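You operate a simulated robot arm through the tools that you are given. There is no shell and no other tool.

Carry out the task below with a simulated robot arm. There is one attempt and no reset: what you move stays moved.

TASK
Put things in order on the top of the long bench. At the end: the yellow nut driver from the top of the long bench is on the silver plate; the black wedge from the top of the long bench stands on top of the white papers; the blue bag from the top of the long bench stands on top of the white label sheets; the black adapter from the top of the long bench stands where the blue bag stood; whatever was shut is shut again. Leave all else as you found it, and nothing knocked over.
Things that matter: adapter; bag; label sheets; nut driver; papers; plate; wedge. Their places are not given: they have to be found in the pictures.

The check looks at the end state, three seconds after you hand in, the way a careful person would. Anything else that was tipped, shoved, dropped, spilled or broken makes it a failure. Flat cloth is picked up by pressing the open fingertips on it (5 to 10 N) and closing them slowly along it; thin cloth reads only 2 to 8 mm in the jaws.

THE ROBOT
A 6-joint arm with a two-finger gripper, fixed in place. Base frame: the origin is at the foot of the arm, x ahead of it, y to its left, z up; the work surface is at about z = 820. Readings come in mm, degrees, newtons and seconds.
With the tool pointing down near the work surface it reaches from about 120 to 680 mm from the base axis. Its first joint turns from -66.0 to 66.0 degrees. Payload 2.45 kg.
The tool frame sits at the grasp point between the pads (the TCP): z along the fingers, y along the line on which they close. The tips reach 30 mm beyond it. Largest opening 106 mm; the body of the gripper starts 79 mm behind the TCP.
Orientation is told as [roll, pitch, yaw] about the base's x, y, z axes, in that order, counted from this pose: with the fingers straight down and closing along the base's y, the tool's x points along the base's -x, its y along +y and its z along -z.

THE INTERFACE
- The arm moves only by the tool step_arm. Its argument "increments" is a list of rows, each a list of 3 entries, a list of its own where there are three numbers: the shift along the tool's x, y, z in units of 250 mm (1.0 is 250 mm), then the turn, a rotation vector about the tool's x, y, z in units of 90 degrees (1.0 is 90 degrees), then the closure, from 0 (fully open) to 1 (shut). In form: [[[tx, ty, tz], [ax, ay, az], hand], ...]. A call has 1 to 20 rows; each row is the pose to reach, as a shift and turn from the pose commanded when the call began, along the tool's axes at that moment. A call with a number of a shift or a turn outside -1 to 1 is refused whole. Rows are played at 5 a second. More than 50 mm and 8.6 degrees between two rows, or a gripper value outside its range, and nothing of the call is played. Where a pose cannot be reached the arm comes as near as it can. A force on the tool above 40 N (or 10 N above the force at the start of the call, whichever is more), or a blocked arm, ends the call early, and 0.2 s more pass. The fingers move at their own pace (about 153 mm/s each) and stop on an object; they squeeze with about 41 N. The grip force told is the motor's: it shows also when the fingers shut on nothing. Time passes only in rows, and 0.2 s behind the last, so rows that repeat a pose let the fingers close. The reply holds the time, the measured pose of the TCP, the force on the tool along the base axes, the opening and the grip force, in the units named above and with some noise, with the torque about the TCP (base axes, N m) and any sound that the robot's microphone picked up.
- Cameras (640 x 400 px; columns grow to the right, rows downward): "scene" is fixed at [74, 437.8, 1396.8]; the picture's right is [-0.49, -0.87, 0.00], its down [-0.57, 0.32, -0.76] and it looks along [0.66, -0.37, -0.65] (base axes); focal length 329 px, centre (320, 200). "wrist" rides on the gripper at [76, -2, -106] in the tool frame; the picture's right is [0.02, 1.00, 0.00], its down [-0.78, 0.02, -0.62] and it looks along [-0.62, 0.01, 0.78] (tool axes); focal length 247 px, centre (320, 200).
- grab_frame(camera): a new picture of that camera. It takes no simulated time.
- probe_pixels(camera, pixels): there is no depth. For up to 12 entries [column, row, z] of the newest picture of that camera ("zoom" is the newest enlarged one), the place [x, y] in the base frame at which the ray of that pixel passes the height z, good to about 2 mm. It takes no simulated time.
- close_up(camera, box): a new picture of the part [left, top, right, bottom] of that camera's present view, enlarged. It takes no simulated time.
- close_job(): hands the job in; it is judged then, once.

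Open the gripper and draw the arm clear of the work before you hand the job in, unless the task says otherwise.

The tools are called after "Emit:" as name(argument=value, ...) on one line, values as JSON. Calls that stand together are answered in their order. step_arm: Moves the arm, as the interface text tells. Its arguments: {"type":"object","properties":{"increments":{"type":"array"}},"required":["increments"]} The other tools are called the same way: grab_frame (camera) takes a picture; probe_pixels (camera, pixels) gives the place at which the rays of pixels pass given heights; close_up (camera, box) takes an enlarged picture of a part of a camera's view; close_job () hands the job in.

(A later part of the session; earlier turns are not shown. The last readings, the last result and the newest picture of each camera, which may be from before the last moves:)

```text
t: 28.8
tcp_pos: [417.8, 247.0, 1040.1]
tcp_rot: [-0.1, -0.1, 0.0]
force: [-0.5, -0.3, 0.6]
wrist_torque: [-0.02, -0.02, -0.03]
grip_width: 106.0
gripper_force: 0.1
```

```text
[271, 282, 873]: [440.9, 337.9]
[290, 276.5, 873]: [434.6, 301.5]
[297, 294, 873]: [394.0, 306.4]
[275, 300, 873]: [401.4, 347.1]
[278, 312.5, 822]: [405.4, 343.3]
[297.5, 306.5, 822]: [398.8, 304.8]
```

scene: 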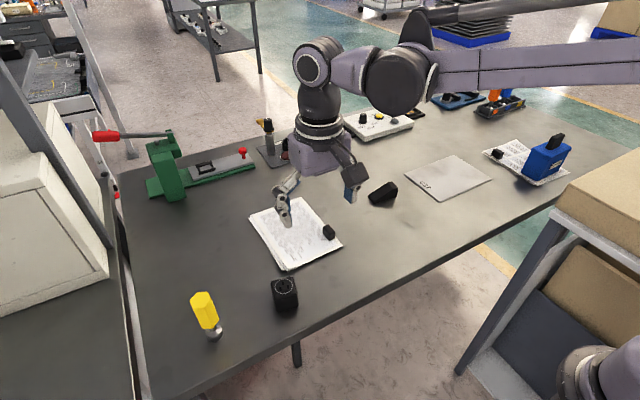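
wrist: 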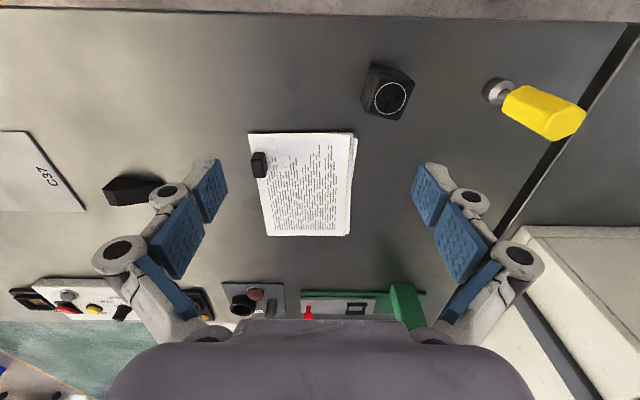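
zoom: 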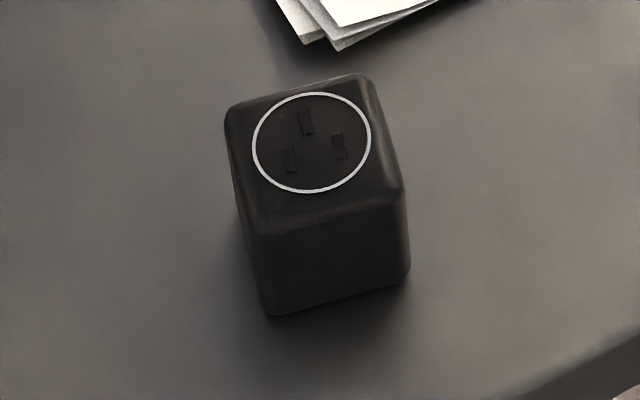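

The adapter is about 40 × 40 mm, yawed about −10°, centred at (418.5,321.5). I move above it, turning the tool +10° about tool z, and descend to TCP z≈930.

Emit:
step_arm(increments=[[[0, 0.1, 0], [0, 0, 0.055], 0], [[0, 0.2, 0], [0, 0, 0.111], 0], [[-0.002, 0.3, 0.06], [0, 0, 0.111], 0], [[-0.004, 0.3, 0.2], [0, 0, 0.111], 0], [[-0.004, 0.3, 0.34], [0, 0, 0.111], 0], [[-0.004, 0.3, 0.44], [0, 0, 0.111], 0], [[-0.004, 0.3, 0.44], [0, 0, 0.111], 0]])

Emit:
grab_frame(camera="wrist")

Emit:
close_up(camera="scene", box=[230, 180, 350, 330])

```text
t: 30.4
tcp_pos: [421.5, 325.2, 932.0]
tcp_rot: [0.0, 0.0, -10.0]
force: [0.6, -0.6, 0.3]
wrist_torque: [-0.01, 0.02, 0.02]
grip_width: 106.0
gripper_force: 0.0
```

```text
taken
```

wrist: 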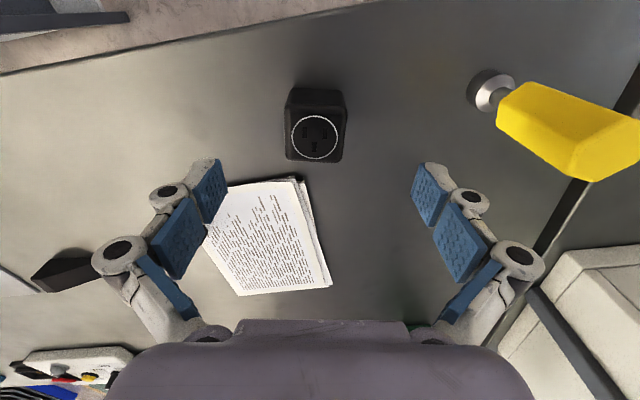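

```text
2.67 times, centred on (290, 255) of scene
```

zoom: 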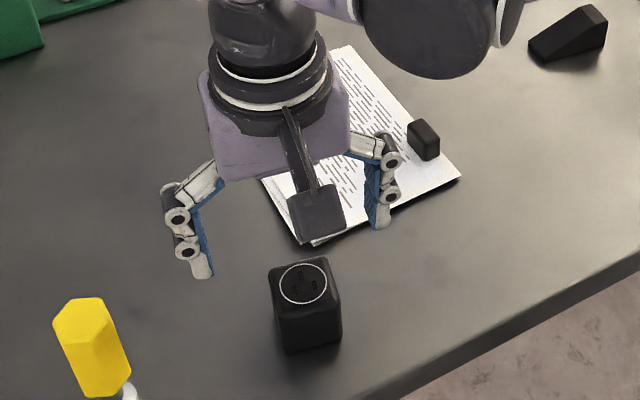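

The adapter is aligned with the tool; its circle centre (315,137) lies about 3.5 mm off in tool x and −4 mm in tool y. I correct that and descend to TCP z≈865.

Emit:
probe_pixels(camera="wrist", pixels=[[315, 137, 875], [290, 119, 875], [341, 119, 875], [287, 160, 875], [343, 160, 875]])

Emit:
step_arm(increments=[[[0.013, -0.015, 0], [0, 0, 0], 0], [[0.013, -0.015, 0.1], [0, 0, 0], 0], [[0.013, -0.015, 0.18], [0, 0, 0], 0], [[0.013, -0.015, 0.23], [0, 0, 0], 0], [[0.013, -0.015, 0.266], [0, 0, 0], 0], [[0.013, -0.015, 0.266], [0, 0, 0], 0]])

Emit:
grab_frame(camera="wrist")

Emit:
close_up(camera="scene", box=[230, 180, 350, 330])

```text
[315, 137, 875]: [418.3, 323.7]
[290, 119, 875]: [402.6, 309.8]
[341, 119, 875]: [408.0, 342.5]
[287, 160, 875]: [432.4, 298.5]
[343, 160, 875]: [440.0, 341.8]
```

```text
t: 31.8
tcp_pos: [414.3, 317.9, 863.7]
tcp_rot: [0.0, 0.0, -10.0]
force: [0.6, -0.5, -0.2]
wrist_torque: [0.02, -0.02, -0.02]
grip_width: 105.8
gripper_force: 0.1
```

```text
taken
```

wrist: 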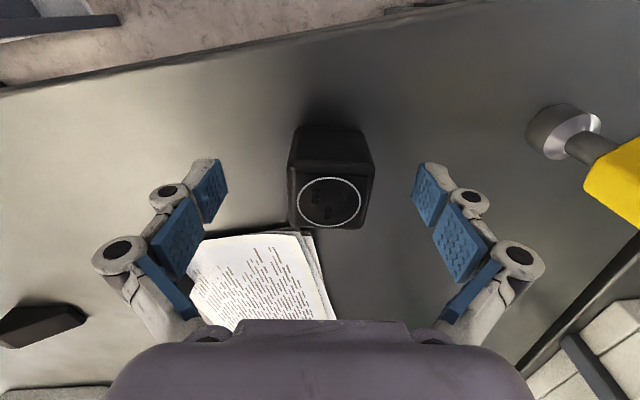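

```text
2.67 times, centred on (290, 255) of scene
```

zoom: 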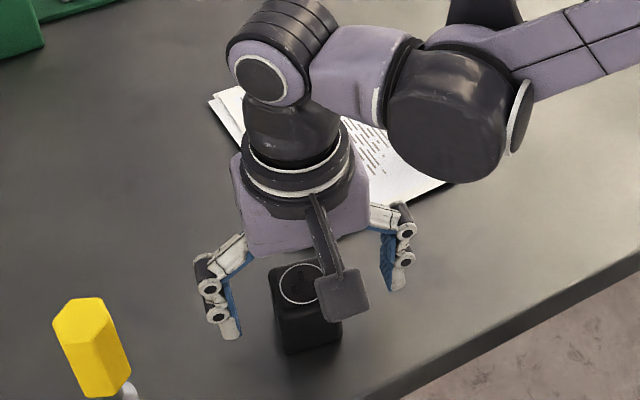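

The circle centre now shows at (330,202), so the adapter is about +4 mm in tool y and slightly ahead of the TCP. I shift +4 mm in tool y and −1.5 mm in tool x, then re-look.

Emit:
step_arm(increments=[[[-0.003, 0.008, 0], [0, 0, 0], 0], [[-0.006, 0.016, 0], [0, 0, 0], 0], [[-0.006, 0.016, 0], [0, 0, 0], 0], [[-0.006, 0.016, 0], [0, 0, 0], 0]])

Emit:
grab_frame(camera="wrist")

```text
t: 32.8
tcp_pos: [416.3, 321.1, 864.2]
tcp_rot: [0.0, 0.0, -10.0]
force: [0.2, -0.6, 0.5]
wrist_torque: [-0.01, 0.02, 0.0]
grip_width: 106.0
gripper_force: 0.0
```

```text
taken
```

wrist: 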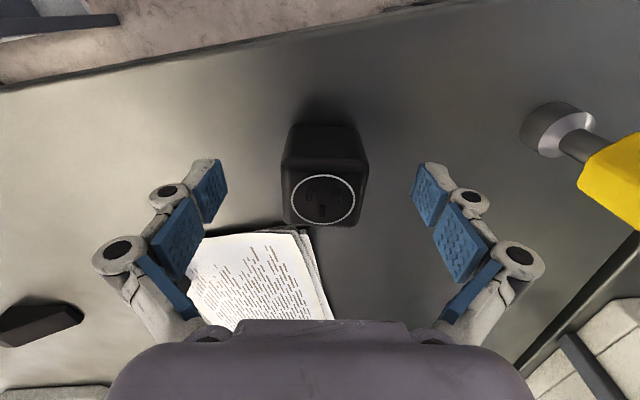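

The circle centre is at (323,199), matching the TCP projection (321,200). I close the gripper.

Emit:
step_arm(increments=[[[0, 0, 0], [0, 0, 0], 0.3], [[0, 0, 0], [0, 0, 0], 0.55], [[0, 0, 0], [0, 0, 0], 0.7], [[0, 0, 0], [0, 0, 0], 1], [[0, 0, 0], [0, 0, 0], 1]])

Emit:
step_arm(increments=[[[0, 0, -0.02], [0, 0, 0], 1], [[0, 0, -0.06], [0, 0, 0], 1], [[0, 0, -0.14], [0, 0, 0], 1], [[0, 0, -0.24], [0, 0, 0], 1], [[0, 0, -0.36], [0, 0, 0], 1], [[0, 0, -0.48], [0, 0, 0], 1], [[0, 0, -0.48], [0, 0, 0], 1]])

Emit:
grab_frame(camera="wrist")

Emit:
grab_frame(camera="scene")

```text
t: 34.0
tcp_pos: [416.1, 320.7, 865.3]
tcp_rot: [0.0, 0.0, -10.1]
force: [0.2, 0.7, 3.1]
wrist_torque: [0.03, -0.04, -0.01]
grip_width: 43.8
gripper_force: 40.6
```

```text
t: 35.6
tcp_pos: [414.2, 319.6, 985.6]
tcp_rot: [0.0, -0.1, -10.1]
force: [0.0, -0.1, -0.8]
wrist_torque: [0.05, -0.01, 0.02]
grip_width: 43.9
gripper_force: 41.0
```

```text
taken
```

wrist: 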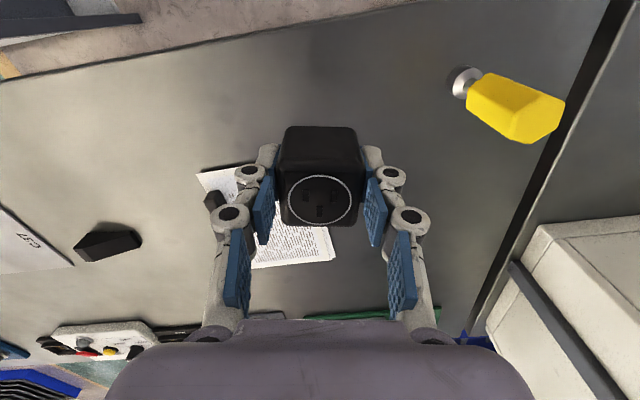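

```text
taken
```

scene: 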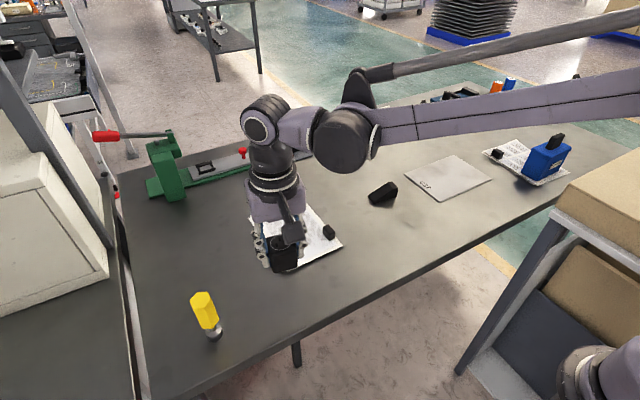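

The adapter is held at 44 mm and lifted clear to z≈985. I carry it toward the bag's former spot at (440,62).

Emit:
step_arm(increments=[[[-0.014, -0.05, 0], [0, 0, 0], 1], [[-0.041, -0.15, 0], [0, 0, 0], 1], [[-0.076, -0.28, 0], [0, 0, 0], 1], [[-0.115, -0.42, 0], [0, 0, 0], 1], [[-0.153, -0.56, 0], [0, 0, 0], 1], [[-0.191, -0.7, 0], [0, 0, 0], 1], [[-0.229, -0.84, 0], [0, 0, 0], 1], [[-0.259, -0.95, 0], [0, 0, 0], 1], [[-0.273, -1.0, 0], [0, 0, 0], 1], [[-0.273, -1.0, 0], [0, 0, 0], 1]])

Emit:
grab_frame(camera="wrist")

Emit:
grab_frame(camera="scene")

```text
t: 37.8
tcp_pos: [439.4, 64.3, 983.2]
tcp_rot: [0.0, 0.1, -10.0]
force: [-0.8, 0.4, -1.5]
wrist_torque: [0.02, -0.03, 0.04]
grip_width: 43.8
gripper_force: 40.9
```

```text
taken
```

wrist: 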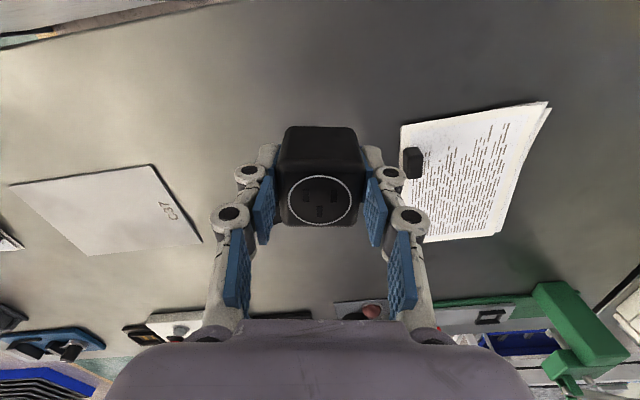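

```text
taken
```

scene: 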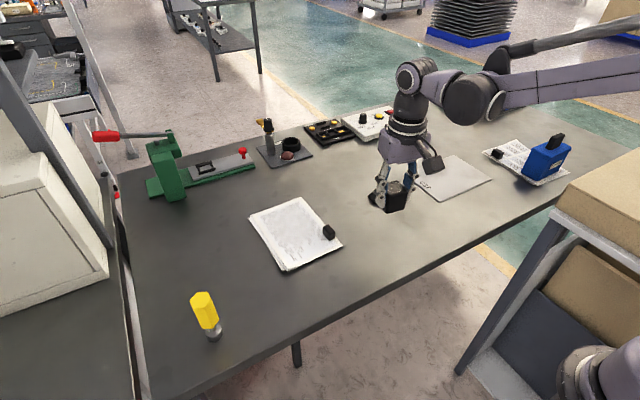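

The adapter hangs at (440,63) over the bag's old spot. I lower about 108 mm, then finish in small steps.

Emit:
step_arm(increments=[[[0, -0.004, 0.06], [0, 0, 0], 1], [[0, -0.004, 0.16], [0, 0, 0], 1], [[0, -0.004, 0.27], [0, 0, 0], 1], [[0, -0.004, 0.36], [0, 0, 0], 1], [[0, -0.004, 0.42], [0, 0, 0], 1], [[0, -0.004, 0.446], [0, 0, 0], 1], [[0, -0.004, 0.454], [0, 0, 0], 1], [[0, -0.004, 0.454], [0, 0, 0], 1]])

Emit:
step_arm(increments=[[[0, 0, 0.004], [0, 0, 0], 1], [[0, 0, 0.008], [0, 0, 0], 1]])

Emit:
step_arm(increments=[[[0, 0, 0.004], [0, 0, 0], 1], [[0, 0, 0.008], [0, 0, 0], 1]])

```text
t: 39.6
tcp_pos: [439.0, 62.1, 872.3]
tcp_rot: [0.0, 0.1, -10.0]
force: [-0.1, 0.1, -0.9]
wrist_torque: [-0.06, 0.01, -0.03]
grip_width: 44.0
gripper_force: 41.1
```

```text
t: 40.2
tcp_pos: [440.1, 62.3, 867.3]
tcp_rot: [0.0, 0.0, -10.0]
force: [-0.7, -0.4, -0.5]
wrist_torque: [0.02, 0.0, -0.02]
grip_width: 44.0
gripper_force: 41.0
```

```text
t: 40.8
tcp_pos: [439.6, 62.7, 867.5]
tcp_rot: [0.0, 0.0, -10.0]
force: [0.4, -0.7, -0.4]
wrist_torque: [-0.05, -0.01, -0.02]
grip_width: 43.9
gripper_force: 41.2
```

There is no contact yet at about z 867. I continue down in 1 mm rows.

Emit:
step_arm(increments=[[[0, 0, 0.004], [0, 0, 0], 1], [[0, 0, 0.006], [0, 0, 0], 1]])

Emit:
step_arm(increments=[[[0, 0, 0.003], [0, 0, 0], 1], [[0, 0, 0.005], [0, 0, 0], 1]])

```text
t: 41.4
tcp_pos: [441.0, 63.0, 863.5]
tcp_rot: [0.0, -0.1, -10.0]
force: [0.1, 0.3, -0.9]
wrist_torque: [0.01, 0.03, -0.02]
grip_width: 44.1
gripper_force: 40.7
```

```text
t: 42.0
tcp_pos: [440.1, 62.8, 863.5]
tcp_rot: [0.1, 0.0, -10.0]
force: [0.0, -1.1, 8.5]
wrist_torque: [0.0, -0.01, 0.03]
grip_width: 43.9
gripper_force: 41.4
```

Contact is now read (8.5 N upward), so the adapter sits on the bench. I open the gripper gradually.

Emit:
step_arm(increments=[[[0, 0, 0], [0, 0, 0], 0.55], [[0, 0, 0], [0, 0, 0], 0.4], [[0, 0, 0], [0, 0, 0], 0.2], [[0, 0, 0], [0, 0, 0], 0], [[0, 0, 0], [0, 0, 0], 0]])

Emit:
grab_frame(camera="wrist")

Emit:
close_up(camera="scene", box=[340, 150, 460, 260])

```text
t: 43.2
tcp_pos: [439.3, 63.2, 864.2]
tcp_rot: [0.0, 0.0, -10.1]
force: [0.3, 0.6, 0.0]
wrist_torque: [0.01, 0.0, -0.01]
grip_width: 105.9
gripper_force: 0.0
```

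```text
taken
```

wrist: 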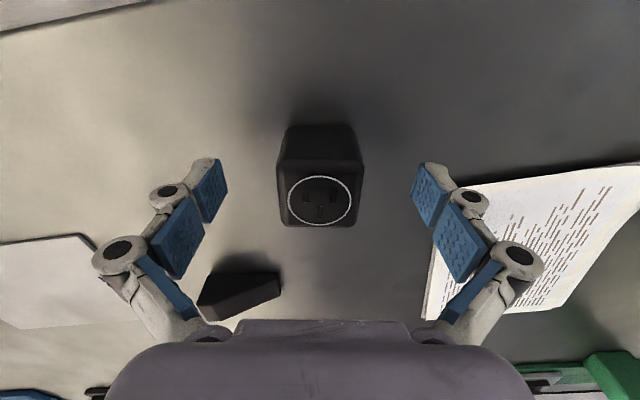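

```text
3.64 times, centred on (400, 205) of scene
```

zoom: 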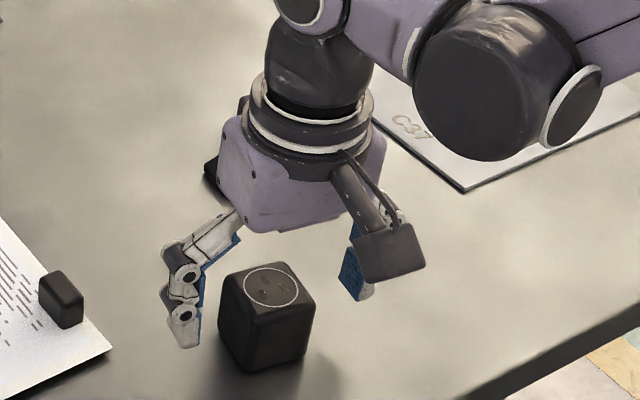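

The adapter stands free at (440,63). I raise straight up 125 mm and turn the yaw back to 0 to look at the wedge.

Emit:
step_arm(increments=[[[0, 0, -0.06], [0, 0, 0], 0], [[0, 0, -0.16], [0, 0, 0], 0], [[0, 0, -0.28], [0, 0, 0], 0], [[0, 0, -0.4], [0, 0, -0.055], 0], [[0, 0, -0.5], [0, 0, -0.111], 0], [[0, 0, -0.5], [0, 0, -0.111], 0]])

Emit:
step_arm(increments=[[[-0.05, -0.1, 0], [0, 0, 0], 0], [[-0.1, -0.22, 0], [0, 0, 0], 0], [[-0.15, -0.34, 0], [0, 0, 0], 0], [[-0.2, -0.4, 0], [0, 0, 0], 0], [[-0.2, -0.4, 0], [0, 0, 0], 0]])

Emit:
grab_frame(camera="wrist")

Emit:
grab_frame(camera="scene")

```text
t: 44.6
tcp_pos: [439.1, 62.6, 993.3]
tcp_rot: [0.0, 0.0, 0.0]
force: [0.2, 0.1, 0.2]
wrist_torque: [0.01, -0.01, -0.01]
grip_width: 105.9
gripper_force: 0.1
```

```text
t: 45.8
tcp_pos: [492.3, -38.4, 992.1]
tcp_rot: [0.0, 0.0, 0.1]
force: [-0.3, -0.1, 0.1]
wrist_torque: [0.0, -0.02, 0.03]
grip_width: 106.1
gripper_force: 0.0
```

```text
taken
```

wrist: 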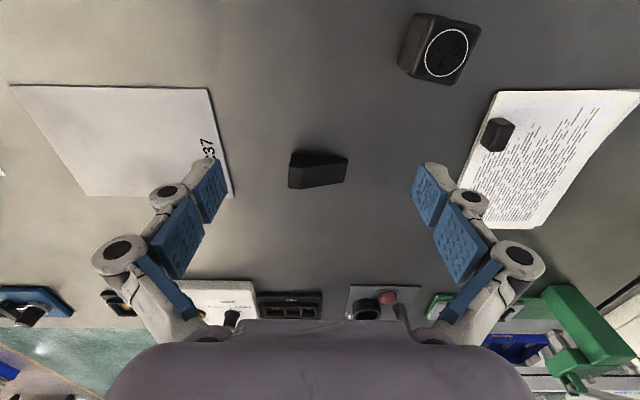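

```text
taken
```

scene: 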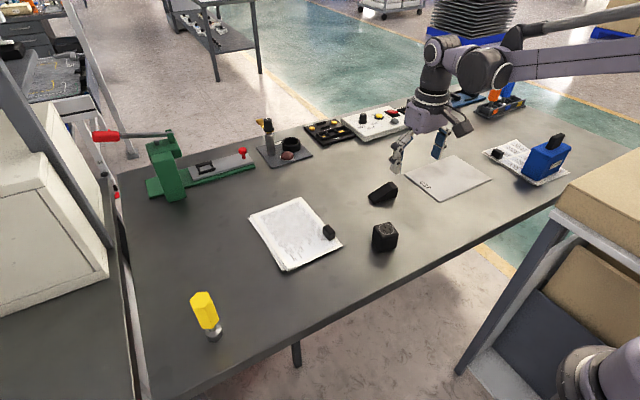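

The wedge is at (317,169) in the wrist view. I zoom in on it from both cameras to measure it.

Emit:
close_up(camera="wrist", box=[270, 130, 370, 210])

Emit:
close_up(camera="scene", box=[355, 170, 415, 215])

Emit:
close_up(camera="wrist", box=[440, 70, 640, 240])

```text
5.00 times, centred on (320, 170) of wrist
```

zoom: 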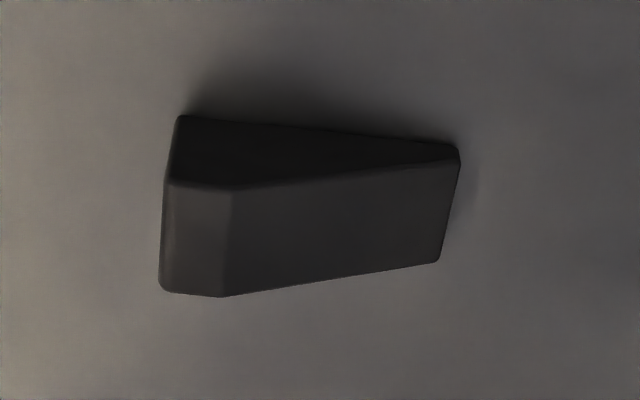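

```text
8.89 times, centred on (385, 192) of scene
```

zoom: 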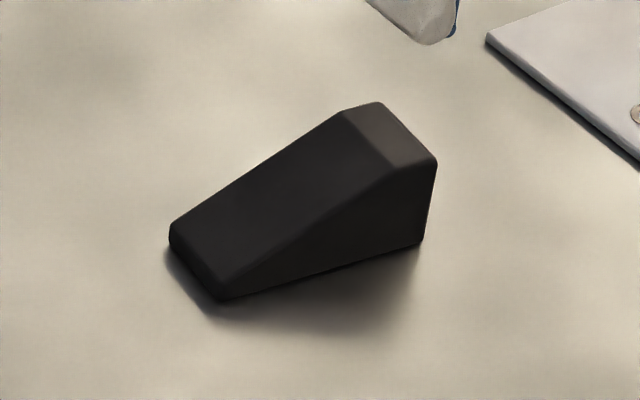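

```text
2.35 times, centred on (540, 155) of wrist
```

zoom: 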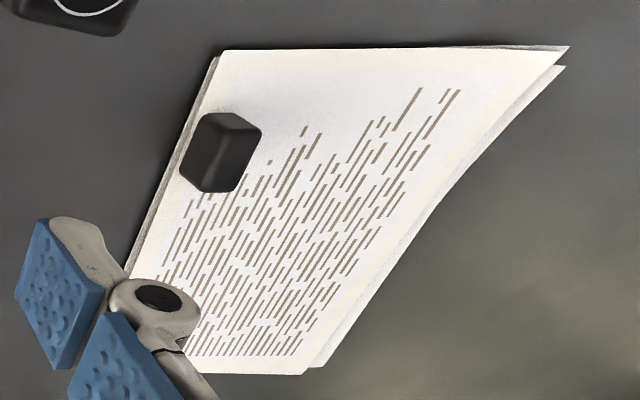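

I probe the wedge's bottom edge at z 820 and its top at candidate heights, in both cameras.

Emit:
probe_pixels(camera="wrist", pixels=[[292, 153, 820], [347.6, 159.6, 822], [343.6, 182, 825], [290, 166.4, 850], [303, 167.6, 850], [288, 187, 850], [301, 189.4, 850], [290, 166.4, 860], [303, 167.6, 860], [288, 187, 860], [301, 189.4, 860]])

Emit:
probe_pixels(camera="scene", pixels=[[373.9, 203.5, 820], [396.4, 197, 820], [368.2, 197, 825], [397.9, 188.3, 850], [392, 188.8, 850], [387.2, 182, 850], [391.3, 181, 850], [397.9, 188.3, 860], [392, 188.8, 860], [387.2, 182, 860], [391.3, 181, 860]])

```text
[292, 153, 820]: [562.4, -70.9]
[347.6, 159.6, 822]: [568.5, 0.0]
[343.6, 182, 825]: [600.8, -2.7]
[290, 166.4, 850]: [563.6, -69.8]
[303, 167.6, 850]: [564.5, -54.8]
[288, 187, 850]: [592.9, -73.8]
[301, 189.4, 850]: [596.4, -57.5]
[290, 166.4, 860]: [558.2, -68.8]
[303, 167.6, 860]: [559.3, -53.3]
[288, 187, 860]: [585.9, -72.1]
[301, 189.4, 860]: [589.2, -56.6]
```

```text
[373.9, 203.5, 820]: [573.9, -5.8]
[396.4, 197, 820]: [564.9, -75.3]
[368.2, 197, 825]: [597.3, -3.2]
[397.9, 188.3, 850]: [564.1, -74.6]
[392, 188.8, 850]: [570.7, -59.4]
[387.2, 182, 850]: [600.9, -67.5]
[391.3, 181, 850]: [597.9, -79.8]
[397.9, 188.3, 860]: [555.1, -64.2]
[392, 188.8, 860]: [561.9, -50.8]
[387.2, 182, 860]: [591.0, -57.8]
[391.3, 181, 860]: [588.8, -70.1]
```

The wedge is about 72 × 31 mm, 32 mm tall at its −y end, yawed −5°, centred at (582,−38). I move over the grip point (581,−49) and turn the tool by +85° yaw so the fingers close across its width.

Emit:
step_arm(increments=[[[-0.0355, -0.004, 0], [0, 0, -0.0942], 0], [[-0.071, -0.008, 0], [0, 0, -0.1884], 0], [[-0.1065, -0.012, 0], [0, 0, -0.2826], 0], [[-0.142, -0.016, 0], [0, 0, -0.3768], 0], [[-0.1775, -0.02, 0], [0, 0, -0.471], 0], [[-0.213, -0.025, 0], [0, 0, -0.5652], 0], [[-0.2485, -0.029, 0], [0, 0, -0.6594], 0], [[-0.284, -0.033, 0], [0, 0, -0.7536], 0], [[-0.3195, -0.037, 0], [0, 0, -0.8478], 0], [[-0.355, -0.041, 0], [0, 0, -0.942], 0], [[-0.355, -0.041, 0], [0, 0, -0.942], 0]])

Emit:
grab_frame(camera="wrist")

Emit:
grab_frame(camera="scene")

```text
t: 48.2
tcp_pos: [579.8, -47.8, 991.3]
tcp_rot: [-0.1, -0.1, 84.9]
force: [0.3, 0.3, -0.1]
wrist_torque: [0.02, 0.0, 0.0]
grip_width: 105.9
gripper_force: 0.0
```

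```text
taken
```

wrist: 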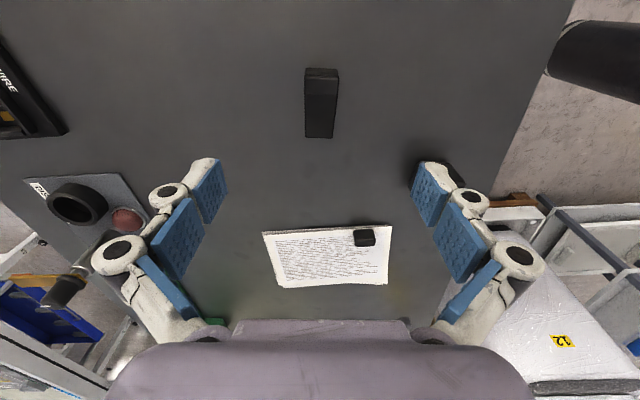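

```text
taken
```

scene: 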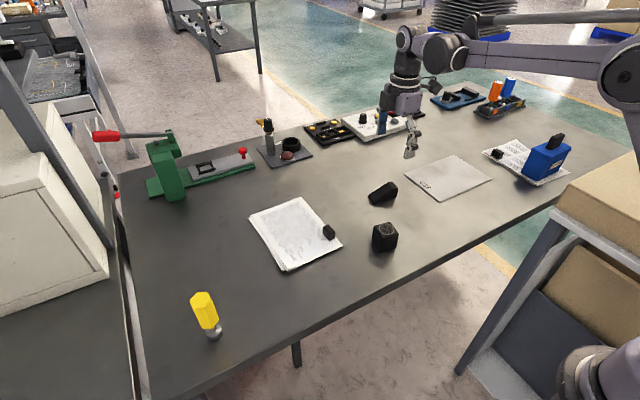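

The wedge appears aligned at (321,103). I check the clearance of the board with the ring on the +x side before descending.

Emit:
probe_pixels(camera="wrist", pixels=[[124, 173, 822], [152, 218, 822], [68, 280, 822], [68, 135, 822], [306, 137, 820], [335, 138, 820], [305, 70, 820], [337, 70, 820], [305, 94, 852], [338, 95, 852]])

Emit:
close_up(camera="wrist", box=[270, 50, 370, 150])

```text
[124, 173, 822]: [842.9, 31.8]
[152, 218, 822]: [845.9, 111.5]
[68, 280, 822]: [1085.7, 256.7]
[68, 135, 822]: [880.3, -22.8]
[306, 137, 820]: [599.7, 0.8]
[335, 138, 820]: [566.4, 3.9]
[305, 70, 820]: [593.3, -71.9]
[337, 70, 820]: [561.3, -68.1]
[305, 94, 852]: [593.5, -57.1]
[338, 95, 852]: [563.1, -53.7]
```

```text
4.00 times, centred on (320, 100) of wrist
```

zoom: 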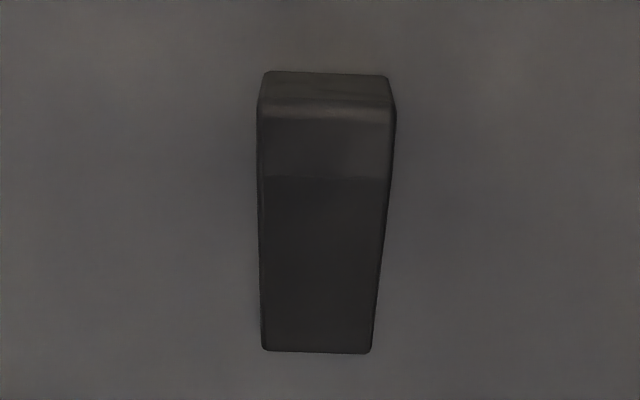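

The wedge's axis is about 2° off the tool's, so I turn 2° more and descend to TCP z≈885 for a check.

Emit:
step_arm(increments=[[[0, 0, 0.06], [0, 0, 0.022], 0], [[0, 0, 0.18], [0, 0, 0.022], 0], [[0, 0, 0.3], [0, 0, 0.022], 0], [[0, 0, 0.39], [0, 0, 0.022], 0], [[0, 0, 0.424], [0, 0, 0.022], 0], [[0, 0, 0.424], [0, 0, 0.022], 0]])

Emit:
grab_frame(camera="wrist")

Emit:
close_up(camera="scene", box=[340, 110, 460, 220])

```text
t: 49.6
tcp_pos: [577.9, -48.8, 882.5]
tcp_rot: [0.0, 0.0, 82.8]
force: [1.3, 0.1, 0.3]
wrist_torque: [-0.02, -0.01, -0.01]
grip_width: 106.4
gripper_force: 0.1
```

```text
taken
```

wrist: 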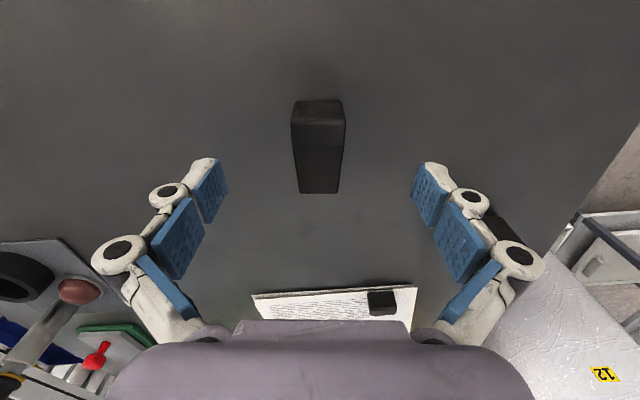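

```text
3.64 times, centred on (400, 165) of scene
```

zoom: 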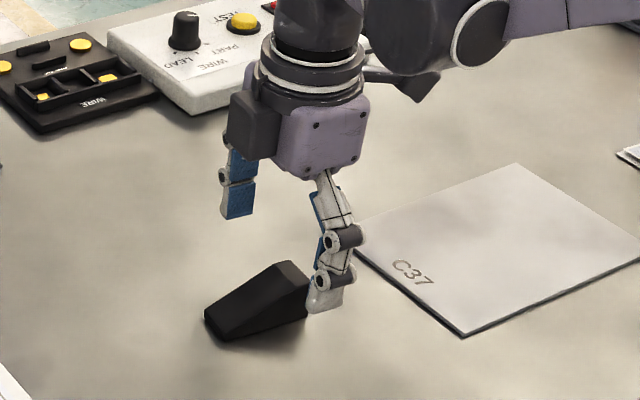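

The wedge is aligned, centred at column 318. I shift −1.5 mm in tool y and descend 26 mm to TCP z≈857.

Emit:
step_arm(increments=[[[0, -0.006, 0.04], [0, 0, 0], 0], [[0, -0.006, 0.08], [0, 0, 0], 0], [[0, -0.006, 0.102], [0, 0, 0], 0], [[0, -0.006, 0.102], [0, 0, 0], 0]])

Emit:
grab_frame(camera="wrist")

Emit:
close_up(camera="scene", box=[340, 110, 460, 220])

```text
t: 50.6
tcp_pos: [580.6, -48.0, 857.7]
tcp_rot: [0.1, 0.0, 82.8]
force: [0.4, -0.1, 0.8]
wrist_torque: [-0.01, -0.01, 0.0]
grip_width: 105.9
gripper_force: 0.0
```

```text
taken
```

wrist: 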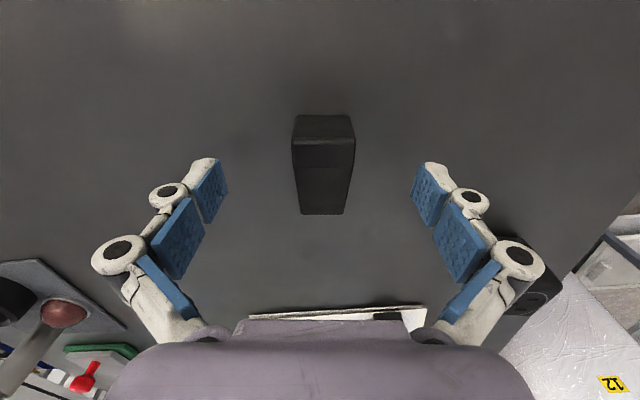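

```text
3.64 times, centred on (400, 165) of scene
```

zoom: 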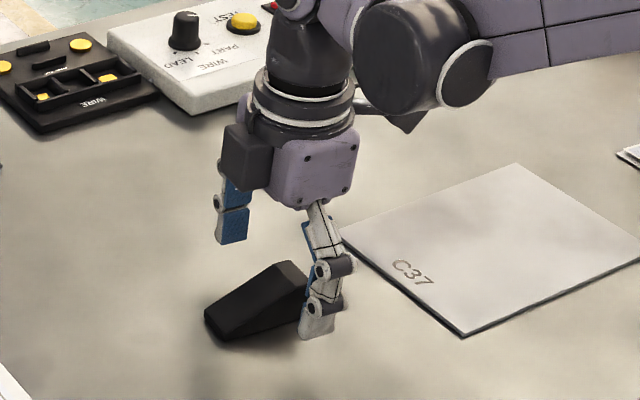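

The wedge lies centred between the fingers at column 323. I close the gripper slowly.

Emit:
step_arm(increments=[[[0, 0, 0], [0, 0, 0], 0.3], [[0, 0, 0], [0, 0, 0], 0.55], [[0, 0, 0], [0, 0, 0], 0.7], [[0, 0, 0], [0, 0, 0], 0.8], [[0, 0, 0], [0, 0, 0], 1], [[0, 0, 0], [0, 0, 0], 1]])

Emit:
grab_frame(camera="wrist")

Emit:
close_up(camera="scene", box=[340, 110, 460, 220])

```text
t: 52.0
tcp_pos: [581.3, -47.1, 857.7]
tcp_rot: [0.1, -0.1, 82.8]
force: [-0.8, 0.9, 4.0]
wrist_torque: [-0.01, 0.0, 0.07]
grip_width: 31.0
gripper_force: 41.2
```

```text
taken
```

wrist: 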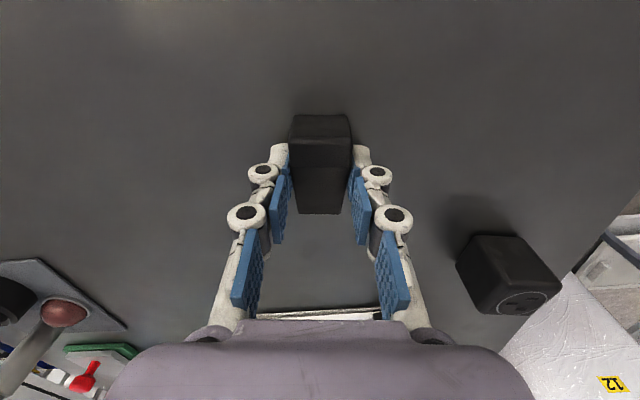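

```text
3.64 times, centred on (400, 165) of scene
```

zoom: 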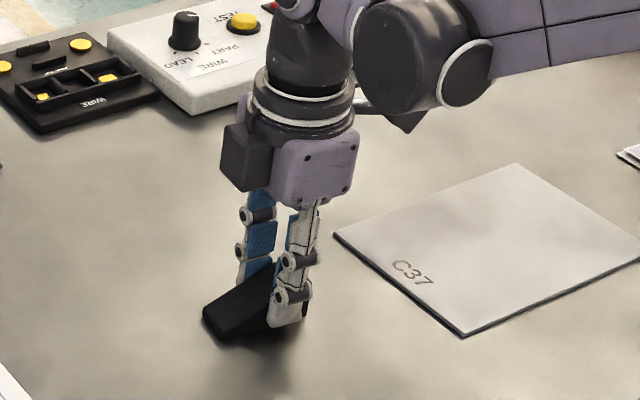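

The wedge is gripped at 31 mm. I lift it 90 mm and check.

Emit:
step_arm(increments=[[[0, 0, -0.02], [0, 0, 0], 1], [[0, 0, -0.06], [0, 0, 0], 1], [[0, 0, -0.14], [0, 0, 0], 1], [[0, 0, -0.24], [0, 0, 0], 1], [[0, 0, -0.33], [0, 0, 0], 1], [[0, 0, -0.36], [0, 0, 0], 1], [[0, 0, -0.36], [0, 0, 0], 1]])

Emit:
grab_frame(camera="wrist")

Emit:
close_up(camera="scene", box=[340, 90, 460, 220])

```text
t: 53.6
tcp_pos: [580.9, -46.9, 948.4]
tcp_rot: [-0.1, 0.0, 82.7]
force: [-0.1, 0.2, -0.7]
wrist_torque: [0.0, -0.02, -0.01]
grip_width: 31.0
gripper_force: 41.0
```

```text
taken
```

wrist: 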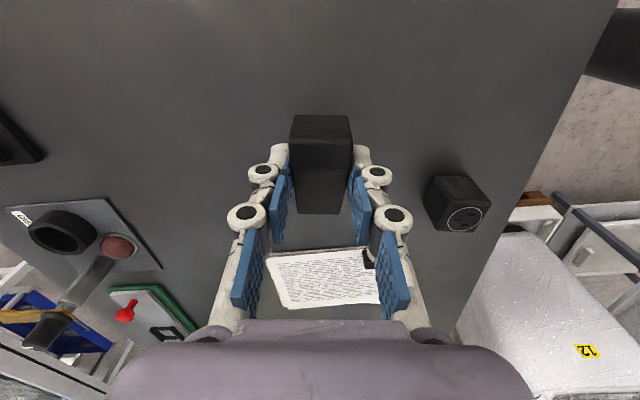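

```text
3.08 times, centred on (400, 155) of scene
```

zoom: 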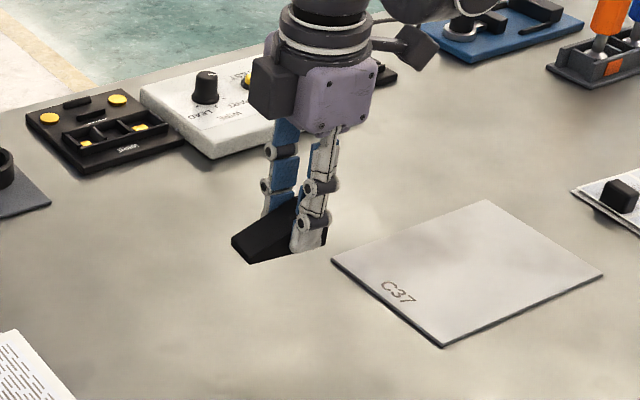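

The wedge is held level. I carry it 200 mm toward +y over the papers and look again.

Emit:
step_arm(increments=[[[-0.05, 0.005, 0], [0, 0, 0], 1], [[-0.15, 0.015, 0], [0, 0, 0], 1], [[-0.28, 0.028, 0], [0, 0, 0], 1], [[-0.42, 0.042, 0], [0, 0, 0], 1], [[-0.56, 0.056, 0], [0, 0, 0], 1], [[-0.68, 0.068, 0], [0, 0, 0], 1], [[-0.76, 0.076, 0], [0, 0, 0], 1], [[-0.796, 0.08, 0], [0, 0, 0], 1], [[-0.796, 0.08, 0], [0, 0, 0], 1]])

Emit:
grab_frame(camera="wrist")

Emit:
grab_frame(camera="scene")

```text
t: 55.6
tcp_pos: [586.2, 151.2, 948.8]
tcp_rot: [0.0, 0.0, 82.8]
force: [-0.1, 0.0, -1.6]
wrist_torque: [0.01, -0.01, 0.04]
grip_width: 30.9
gripper_force: 40.7
```

```text
taken
```

wrist: 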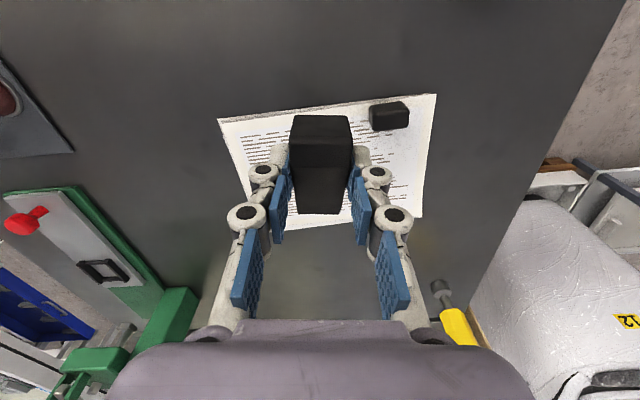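

```text
taken
```

scene: 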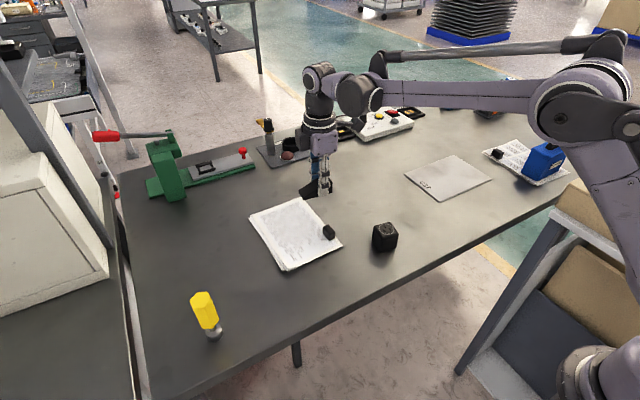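

The papers span (218,118)–(436,93)–(422,216) in the wrist view, with the small weight at (389,116). I probe these.

Emit:
probe_pixels(camera="wrist", pixels=[[218, 118, 823], [436, 93, 823], [422, 216, 823], [295, 229, 823], [370, 130, 824], [410, 125, 824], [370, 106, 850], [408, 103, 850]])

Emit:
close_up(camera="wrist", box=[200, 80, 460, 240])

Emit:
close_up(camera="scene", box=[235, 180, 355, 280])

```text
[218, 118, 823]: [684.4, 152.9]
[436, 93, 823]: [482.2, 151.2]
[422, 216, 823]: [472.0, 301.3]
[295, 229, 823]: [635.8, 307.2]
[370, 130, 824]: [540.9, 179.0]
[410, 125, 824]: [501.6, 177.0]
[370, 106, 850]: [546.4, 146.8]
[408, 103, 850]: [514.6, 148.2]
```

```text
2.46 times, centred on (330, 160) of wrist
```

zoom: 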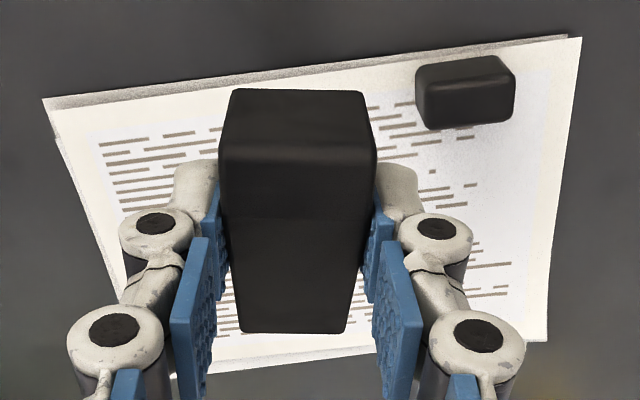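

```text
4.00 times, centred on (295, 230) of scene
```

zoom: 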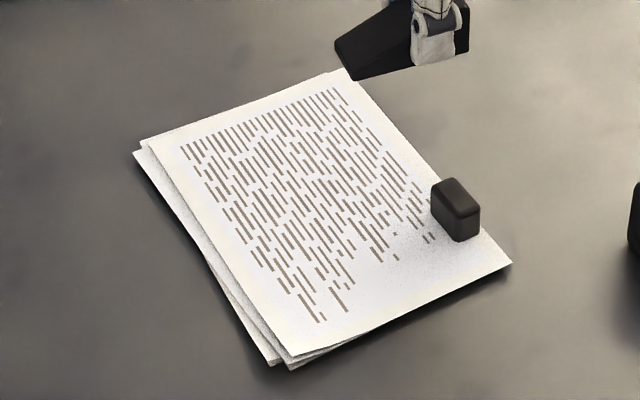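

The papers span about x 480–690, y 150–300, with the weight at x 505–545, y 150–178. I move the TCP to (590,222) and lower to z≈868.

Emit:
step_arm(increments=[[[-0.06, 0.004, 0], [0, 0, 0], 1], [[-0.16, 0.011, 0], [0, 0, 0], 1], [[-0.25, 0.017, 0], [0, 0, 0], 1], [[-0.284, 0.02, 0.04], [0, 0, 0], 1], [[-0.284, 0.02, 0.14], [0, 0, 0], 1], [[-0.284, 0.02, 0.24], [0, 0, 0], 1], [[-0.284, 0.02, 0.3], [0, 0, 0], 1], [[-0.284, 0.02, 0.316], [0, 0, 0], 1], [[-0.284, 0.02, 0.316], [0, 0, 0], 1]])

Emit:
close_up(camera="scene", box=[235, 150, 355, 280])

Emit:
grab_frame(camera="wrist")

```text
t: 57.6
tcp_pos: [590.3, 220.6, 868.3]
tcp_rot: [0.1, 0.0, 82.8]
force: [0.2, -0.6, -0.1]
wrist_torque: [-0.01, -0.02, -0.02]
grip_width: 30.8
gripper_force: 41.0
```

```text
3.08 times, centred on (295, 215) of scene
```

zoom: 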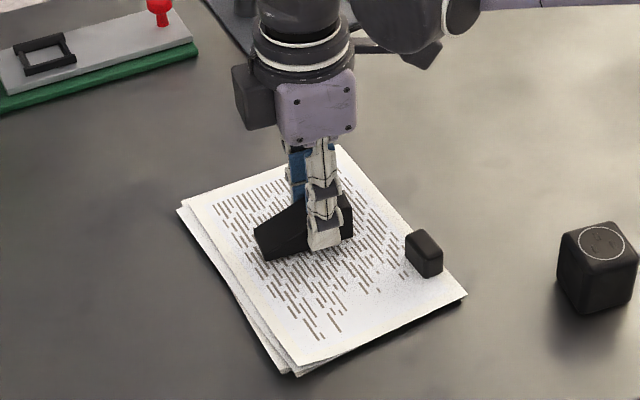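

```text
taken
```

wrist: 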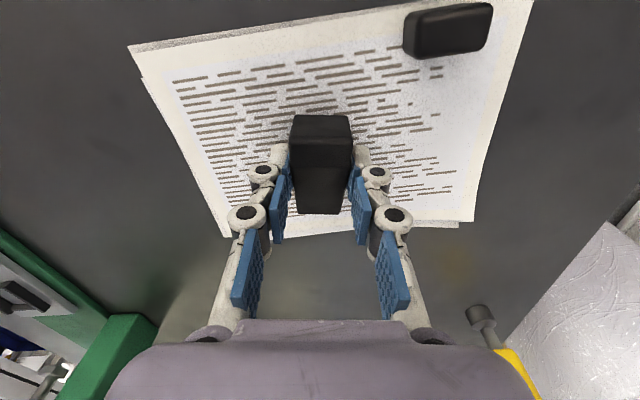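

The wedge is about 6–10 mm above the middle of the papers. I lower in small steps and watch the force.

Emit:
step_arm(increments=[[[0, 0, 0.008], [0, 0, 0], 1], [[0, 0, 0.014], [0, 0, 0], 1]])

Emit:
step_arm(increments=[[[0, 0, 0.004], [0, 0, 0], 1], [[0, 0, 0.008], [0, 0, 0], 1]])

```text
t: 58.2
tcp_pos: [590.0, 222.8, 865.1]
tcp_rot: [0.0, 0.0, 82.8]
force: [-0.5, 0.0, -0.8]
wrist_torque: [0.01, 0.0, 0.0]
grip_width: 30.8
gripper_force: 40.7
```

```text
t: 58.8
tcp_pos: [590.0, 222.6, 863.9]
tcp_rot: [0.0, -0.1, 82.7]
force: [5.6, 2.3, 13.4]
wrist_torque: [0.01, -0.17, -0.01]
grip_width: 30.9
gripper_force: 40.9
```

Contact reads 13 N. I relax 1 mm and open the fingers to about 60 mm.

Emit:
step_arm(increments=[[[0, 0, -0.004], [0, 0, 0], 1], [[0, 0, -0.004], [0, 0, 0], 0.66], [[0, 0, -0.004], [0, 0, 0], 0.55], [[0, 0, -0.004], [0, 0, 0], 0.43], [[0, 0, -0.004], [0, 0, 0], 0.43]])

Emit:
grab_frame(camera="wrist")

Emit:
close_up(camera="scene", box=[235, 150, 355, 280])

```text
t: 60.0
tcp_pos: [588.0, 223.1, 863.9]
tcp_rot: [-0.1, 0.0, 82.8]
force: [-0.9, -0.5, 0.7]
wrist_torque: [0.0, 0.02, 0.02]
grip_width: 60.3
gripper_force: 0.1
```

```text
taken
```

wrist: 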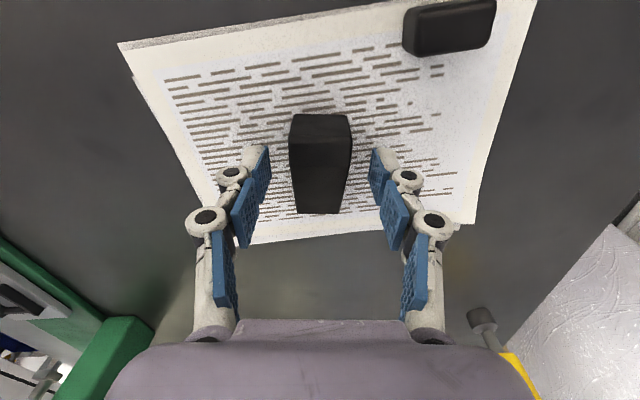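

```text
3.08 times, centred on (295, 215) of scene
```

zoom: 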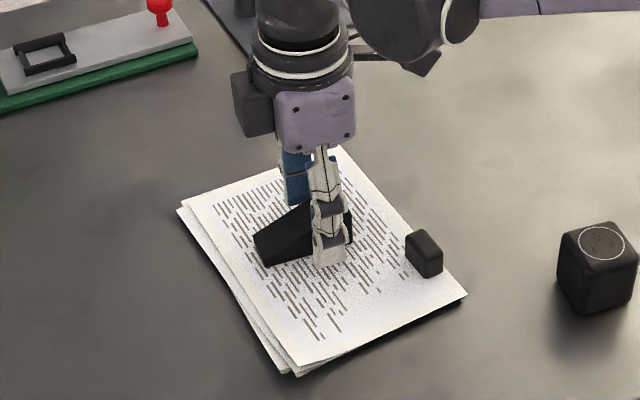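

The wedge stands on the papers, released. I raise straight up 150 mm and re-open fully.

Emit:
step_arm(increments=[[[0, 0, -0.04], [0, 0, 0], 0.43], [[0, 0, -0.12], [0, 0, 0], 0.43], [[0, 0, -0.24], [0, 0, 0], 0.43], [[0, 0, -0.38], [0, 0, 0], 0.2], [[0, 0, -0.52], [0, 0, 0], 0], [[0, 0, -0.62], [0, 0, 0], 0], [[0, 0, -0.66], [0, 0, 0], 0], [[0, 0, -0.66], [0, 0, 0], 0]])

Emit:
grab_frame(camera="wrist")

Emit:
grab_frame(camera="scene")

```text
t: 61.8
tcp_pos: [589.3, 222.0, 1030.6]
tcp_rot: [-0.1, 0.0, 82.8]
force: [-0.1, -0.1, 0.6]
wrist_torque: [0.03, 0.02, -0.02]
grip_width: 106.0
gripper_force: 0.1
```

```text
taken
```

wrist: 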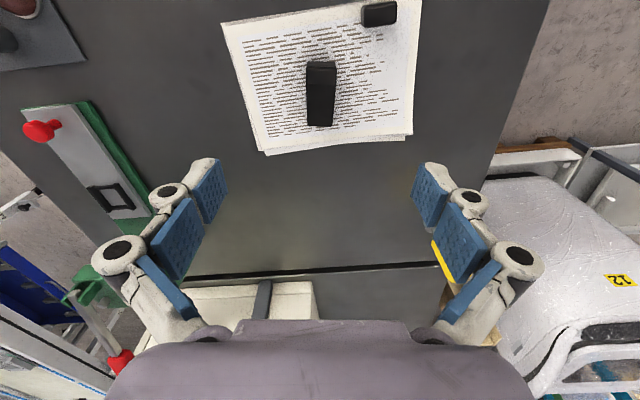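

```text
taken
```

scene: 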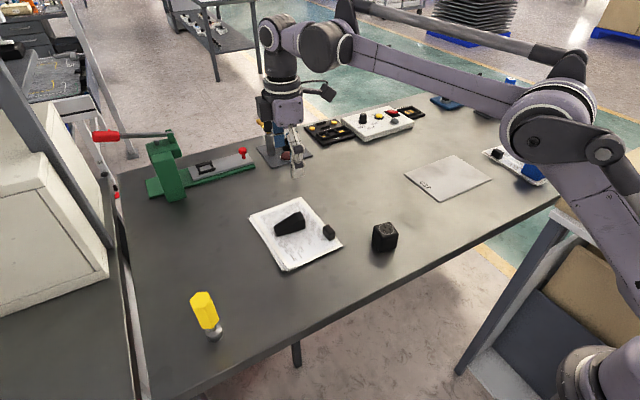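

The wedge stands on the papers in the scene view. Next is the nut driver, estimated at (417,462) with its top near z 944; I move to about (417,390,1040) to view it.

Emit:
step_arm(increments=[[[-0.05, 0.066, -0.02], [0, 0, 0], 0], [[-0.14, 0.185, -0.04], [0, 0, 0], 0], [[-0.24, 0.317, -0.04], [0, 0, 0], 0], [[-0.34, 0.449, -0.04], [0, 0, 0], 0], [[-0.44, 0.581, -0.04], [0, 0, 0], 0], [[-0.53, 0.7, -0.04], [0, 0, 0], 0], [[-0.58, 0.766, -0.04], [0, 0, 0], 0], [[-0.58, 0.766, -0.04], [0, 0, 0], 0]])

Emit:
grab_frame(camera="wrist")

Emit:
grab_frame(camera="scene")

```text
t: 63.6
tcp_pos: [417.6, 391.0, 1042.8]
tcp_rot: [0.0, 0.0, 82.8]
force: [0.2, 0.2, -0.5]
wrist_torque: [-0.02, -0.01, 0.0]
grip_width: 105.7
gripper_force: 0.0
```

```text
taken
```

wrist: 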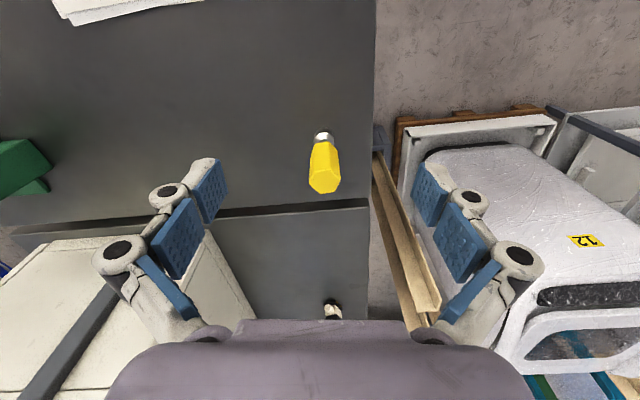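

```text
taken
```

scene: 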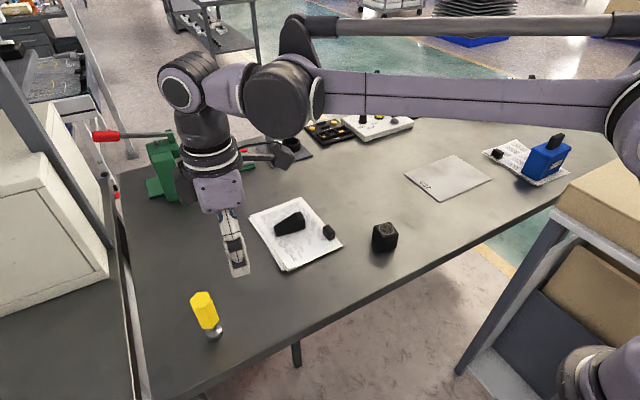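

The nut driver is at (324,165) in the wrist view. I zoom in on it in both cameras to get the hex orientation.

Emit:
close_up(camera="wrist", box=[275, 115, 375, 205])

Emit:
close_up(camera="scene", box=[170, 275, 250, 350])

```text
4.44 times, centred on (325, 160) of wrist
```

zoom: 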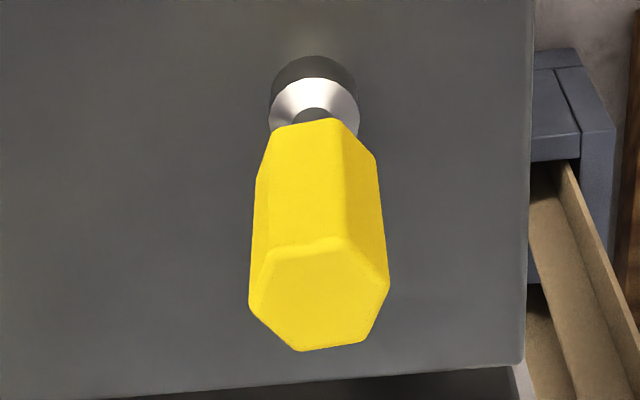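

```text
5.33 times, centred on (210, 312) of scene
```

zoom: 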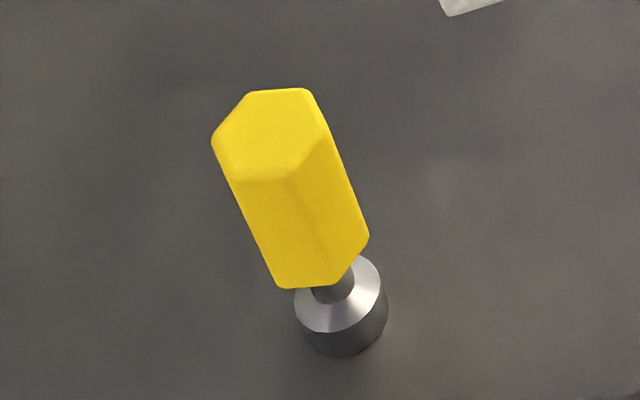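

I probe the hex top in both cameras at a few heights to triangulate, plus the hex corners.

Emit:
probe_pixels(camera="wrist", pixels=[[325, 181.4, 935], [325, 181.4, 945], [325, 181.4, 955], [313.3, 171.7, 945], [330.6, 168.3, 945], [340.8, 179.6, 945], [335.1, 192, 945], [320.5, 193.8, 945], [309.2, 183.6, 945]])

Emit:
probe_pixels(camera="scene", pixels=[[200.6, 299.8, 935], [200.6, 299.8, 945], [200.6, 299.8, 955], [196.9, 291.7, 945], [207.8, 291, 945], [210.9, 298.9, 945], [205.3, 307.9, 945], [193.5, 308.3, 945], [189.7, 300.8, 945], [213.8, 337, 820]])

```text
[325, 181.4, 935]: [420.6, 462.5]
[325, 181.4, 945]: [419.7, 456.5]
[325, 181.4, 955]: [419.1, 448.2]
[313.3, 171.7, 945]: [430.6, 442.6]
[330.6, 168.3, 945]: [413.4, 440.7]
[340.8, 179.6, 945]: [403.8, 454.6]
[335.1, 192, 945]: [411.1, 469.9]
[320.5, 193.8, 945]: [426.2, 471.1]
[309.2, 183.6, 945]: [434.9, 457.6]
```

```text
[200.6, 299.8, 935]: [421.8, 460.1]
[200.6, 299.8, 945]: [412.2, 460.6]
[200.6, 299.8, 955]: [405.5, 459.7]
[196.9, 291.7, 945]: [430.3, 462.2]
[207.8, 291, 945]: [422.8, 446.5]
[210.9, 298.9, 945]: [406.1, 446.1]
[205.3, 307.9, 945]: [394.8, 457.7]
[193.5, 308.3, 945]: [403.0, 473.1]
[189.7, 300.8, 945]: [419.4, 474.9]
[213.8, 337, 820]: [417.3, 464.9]
```

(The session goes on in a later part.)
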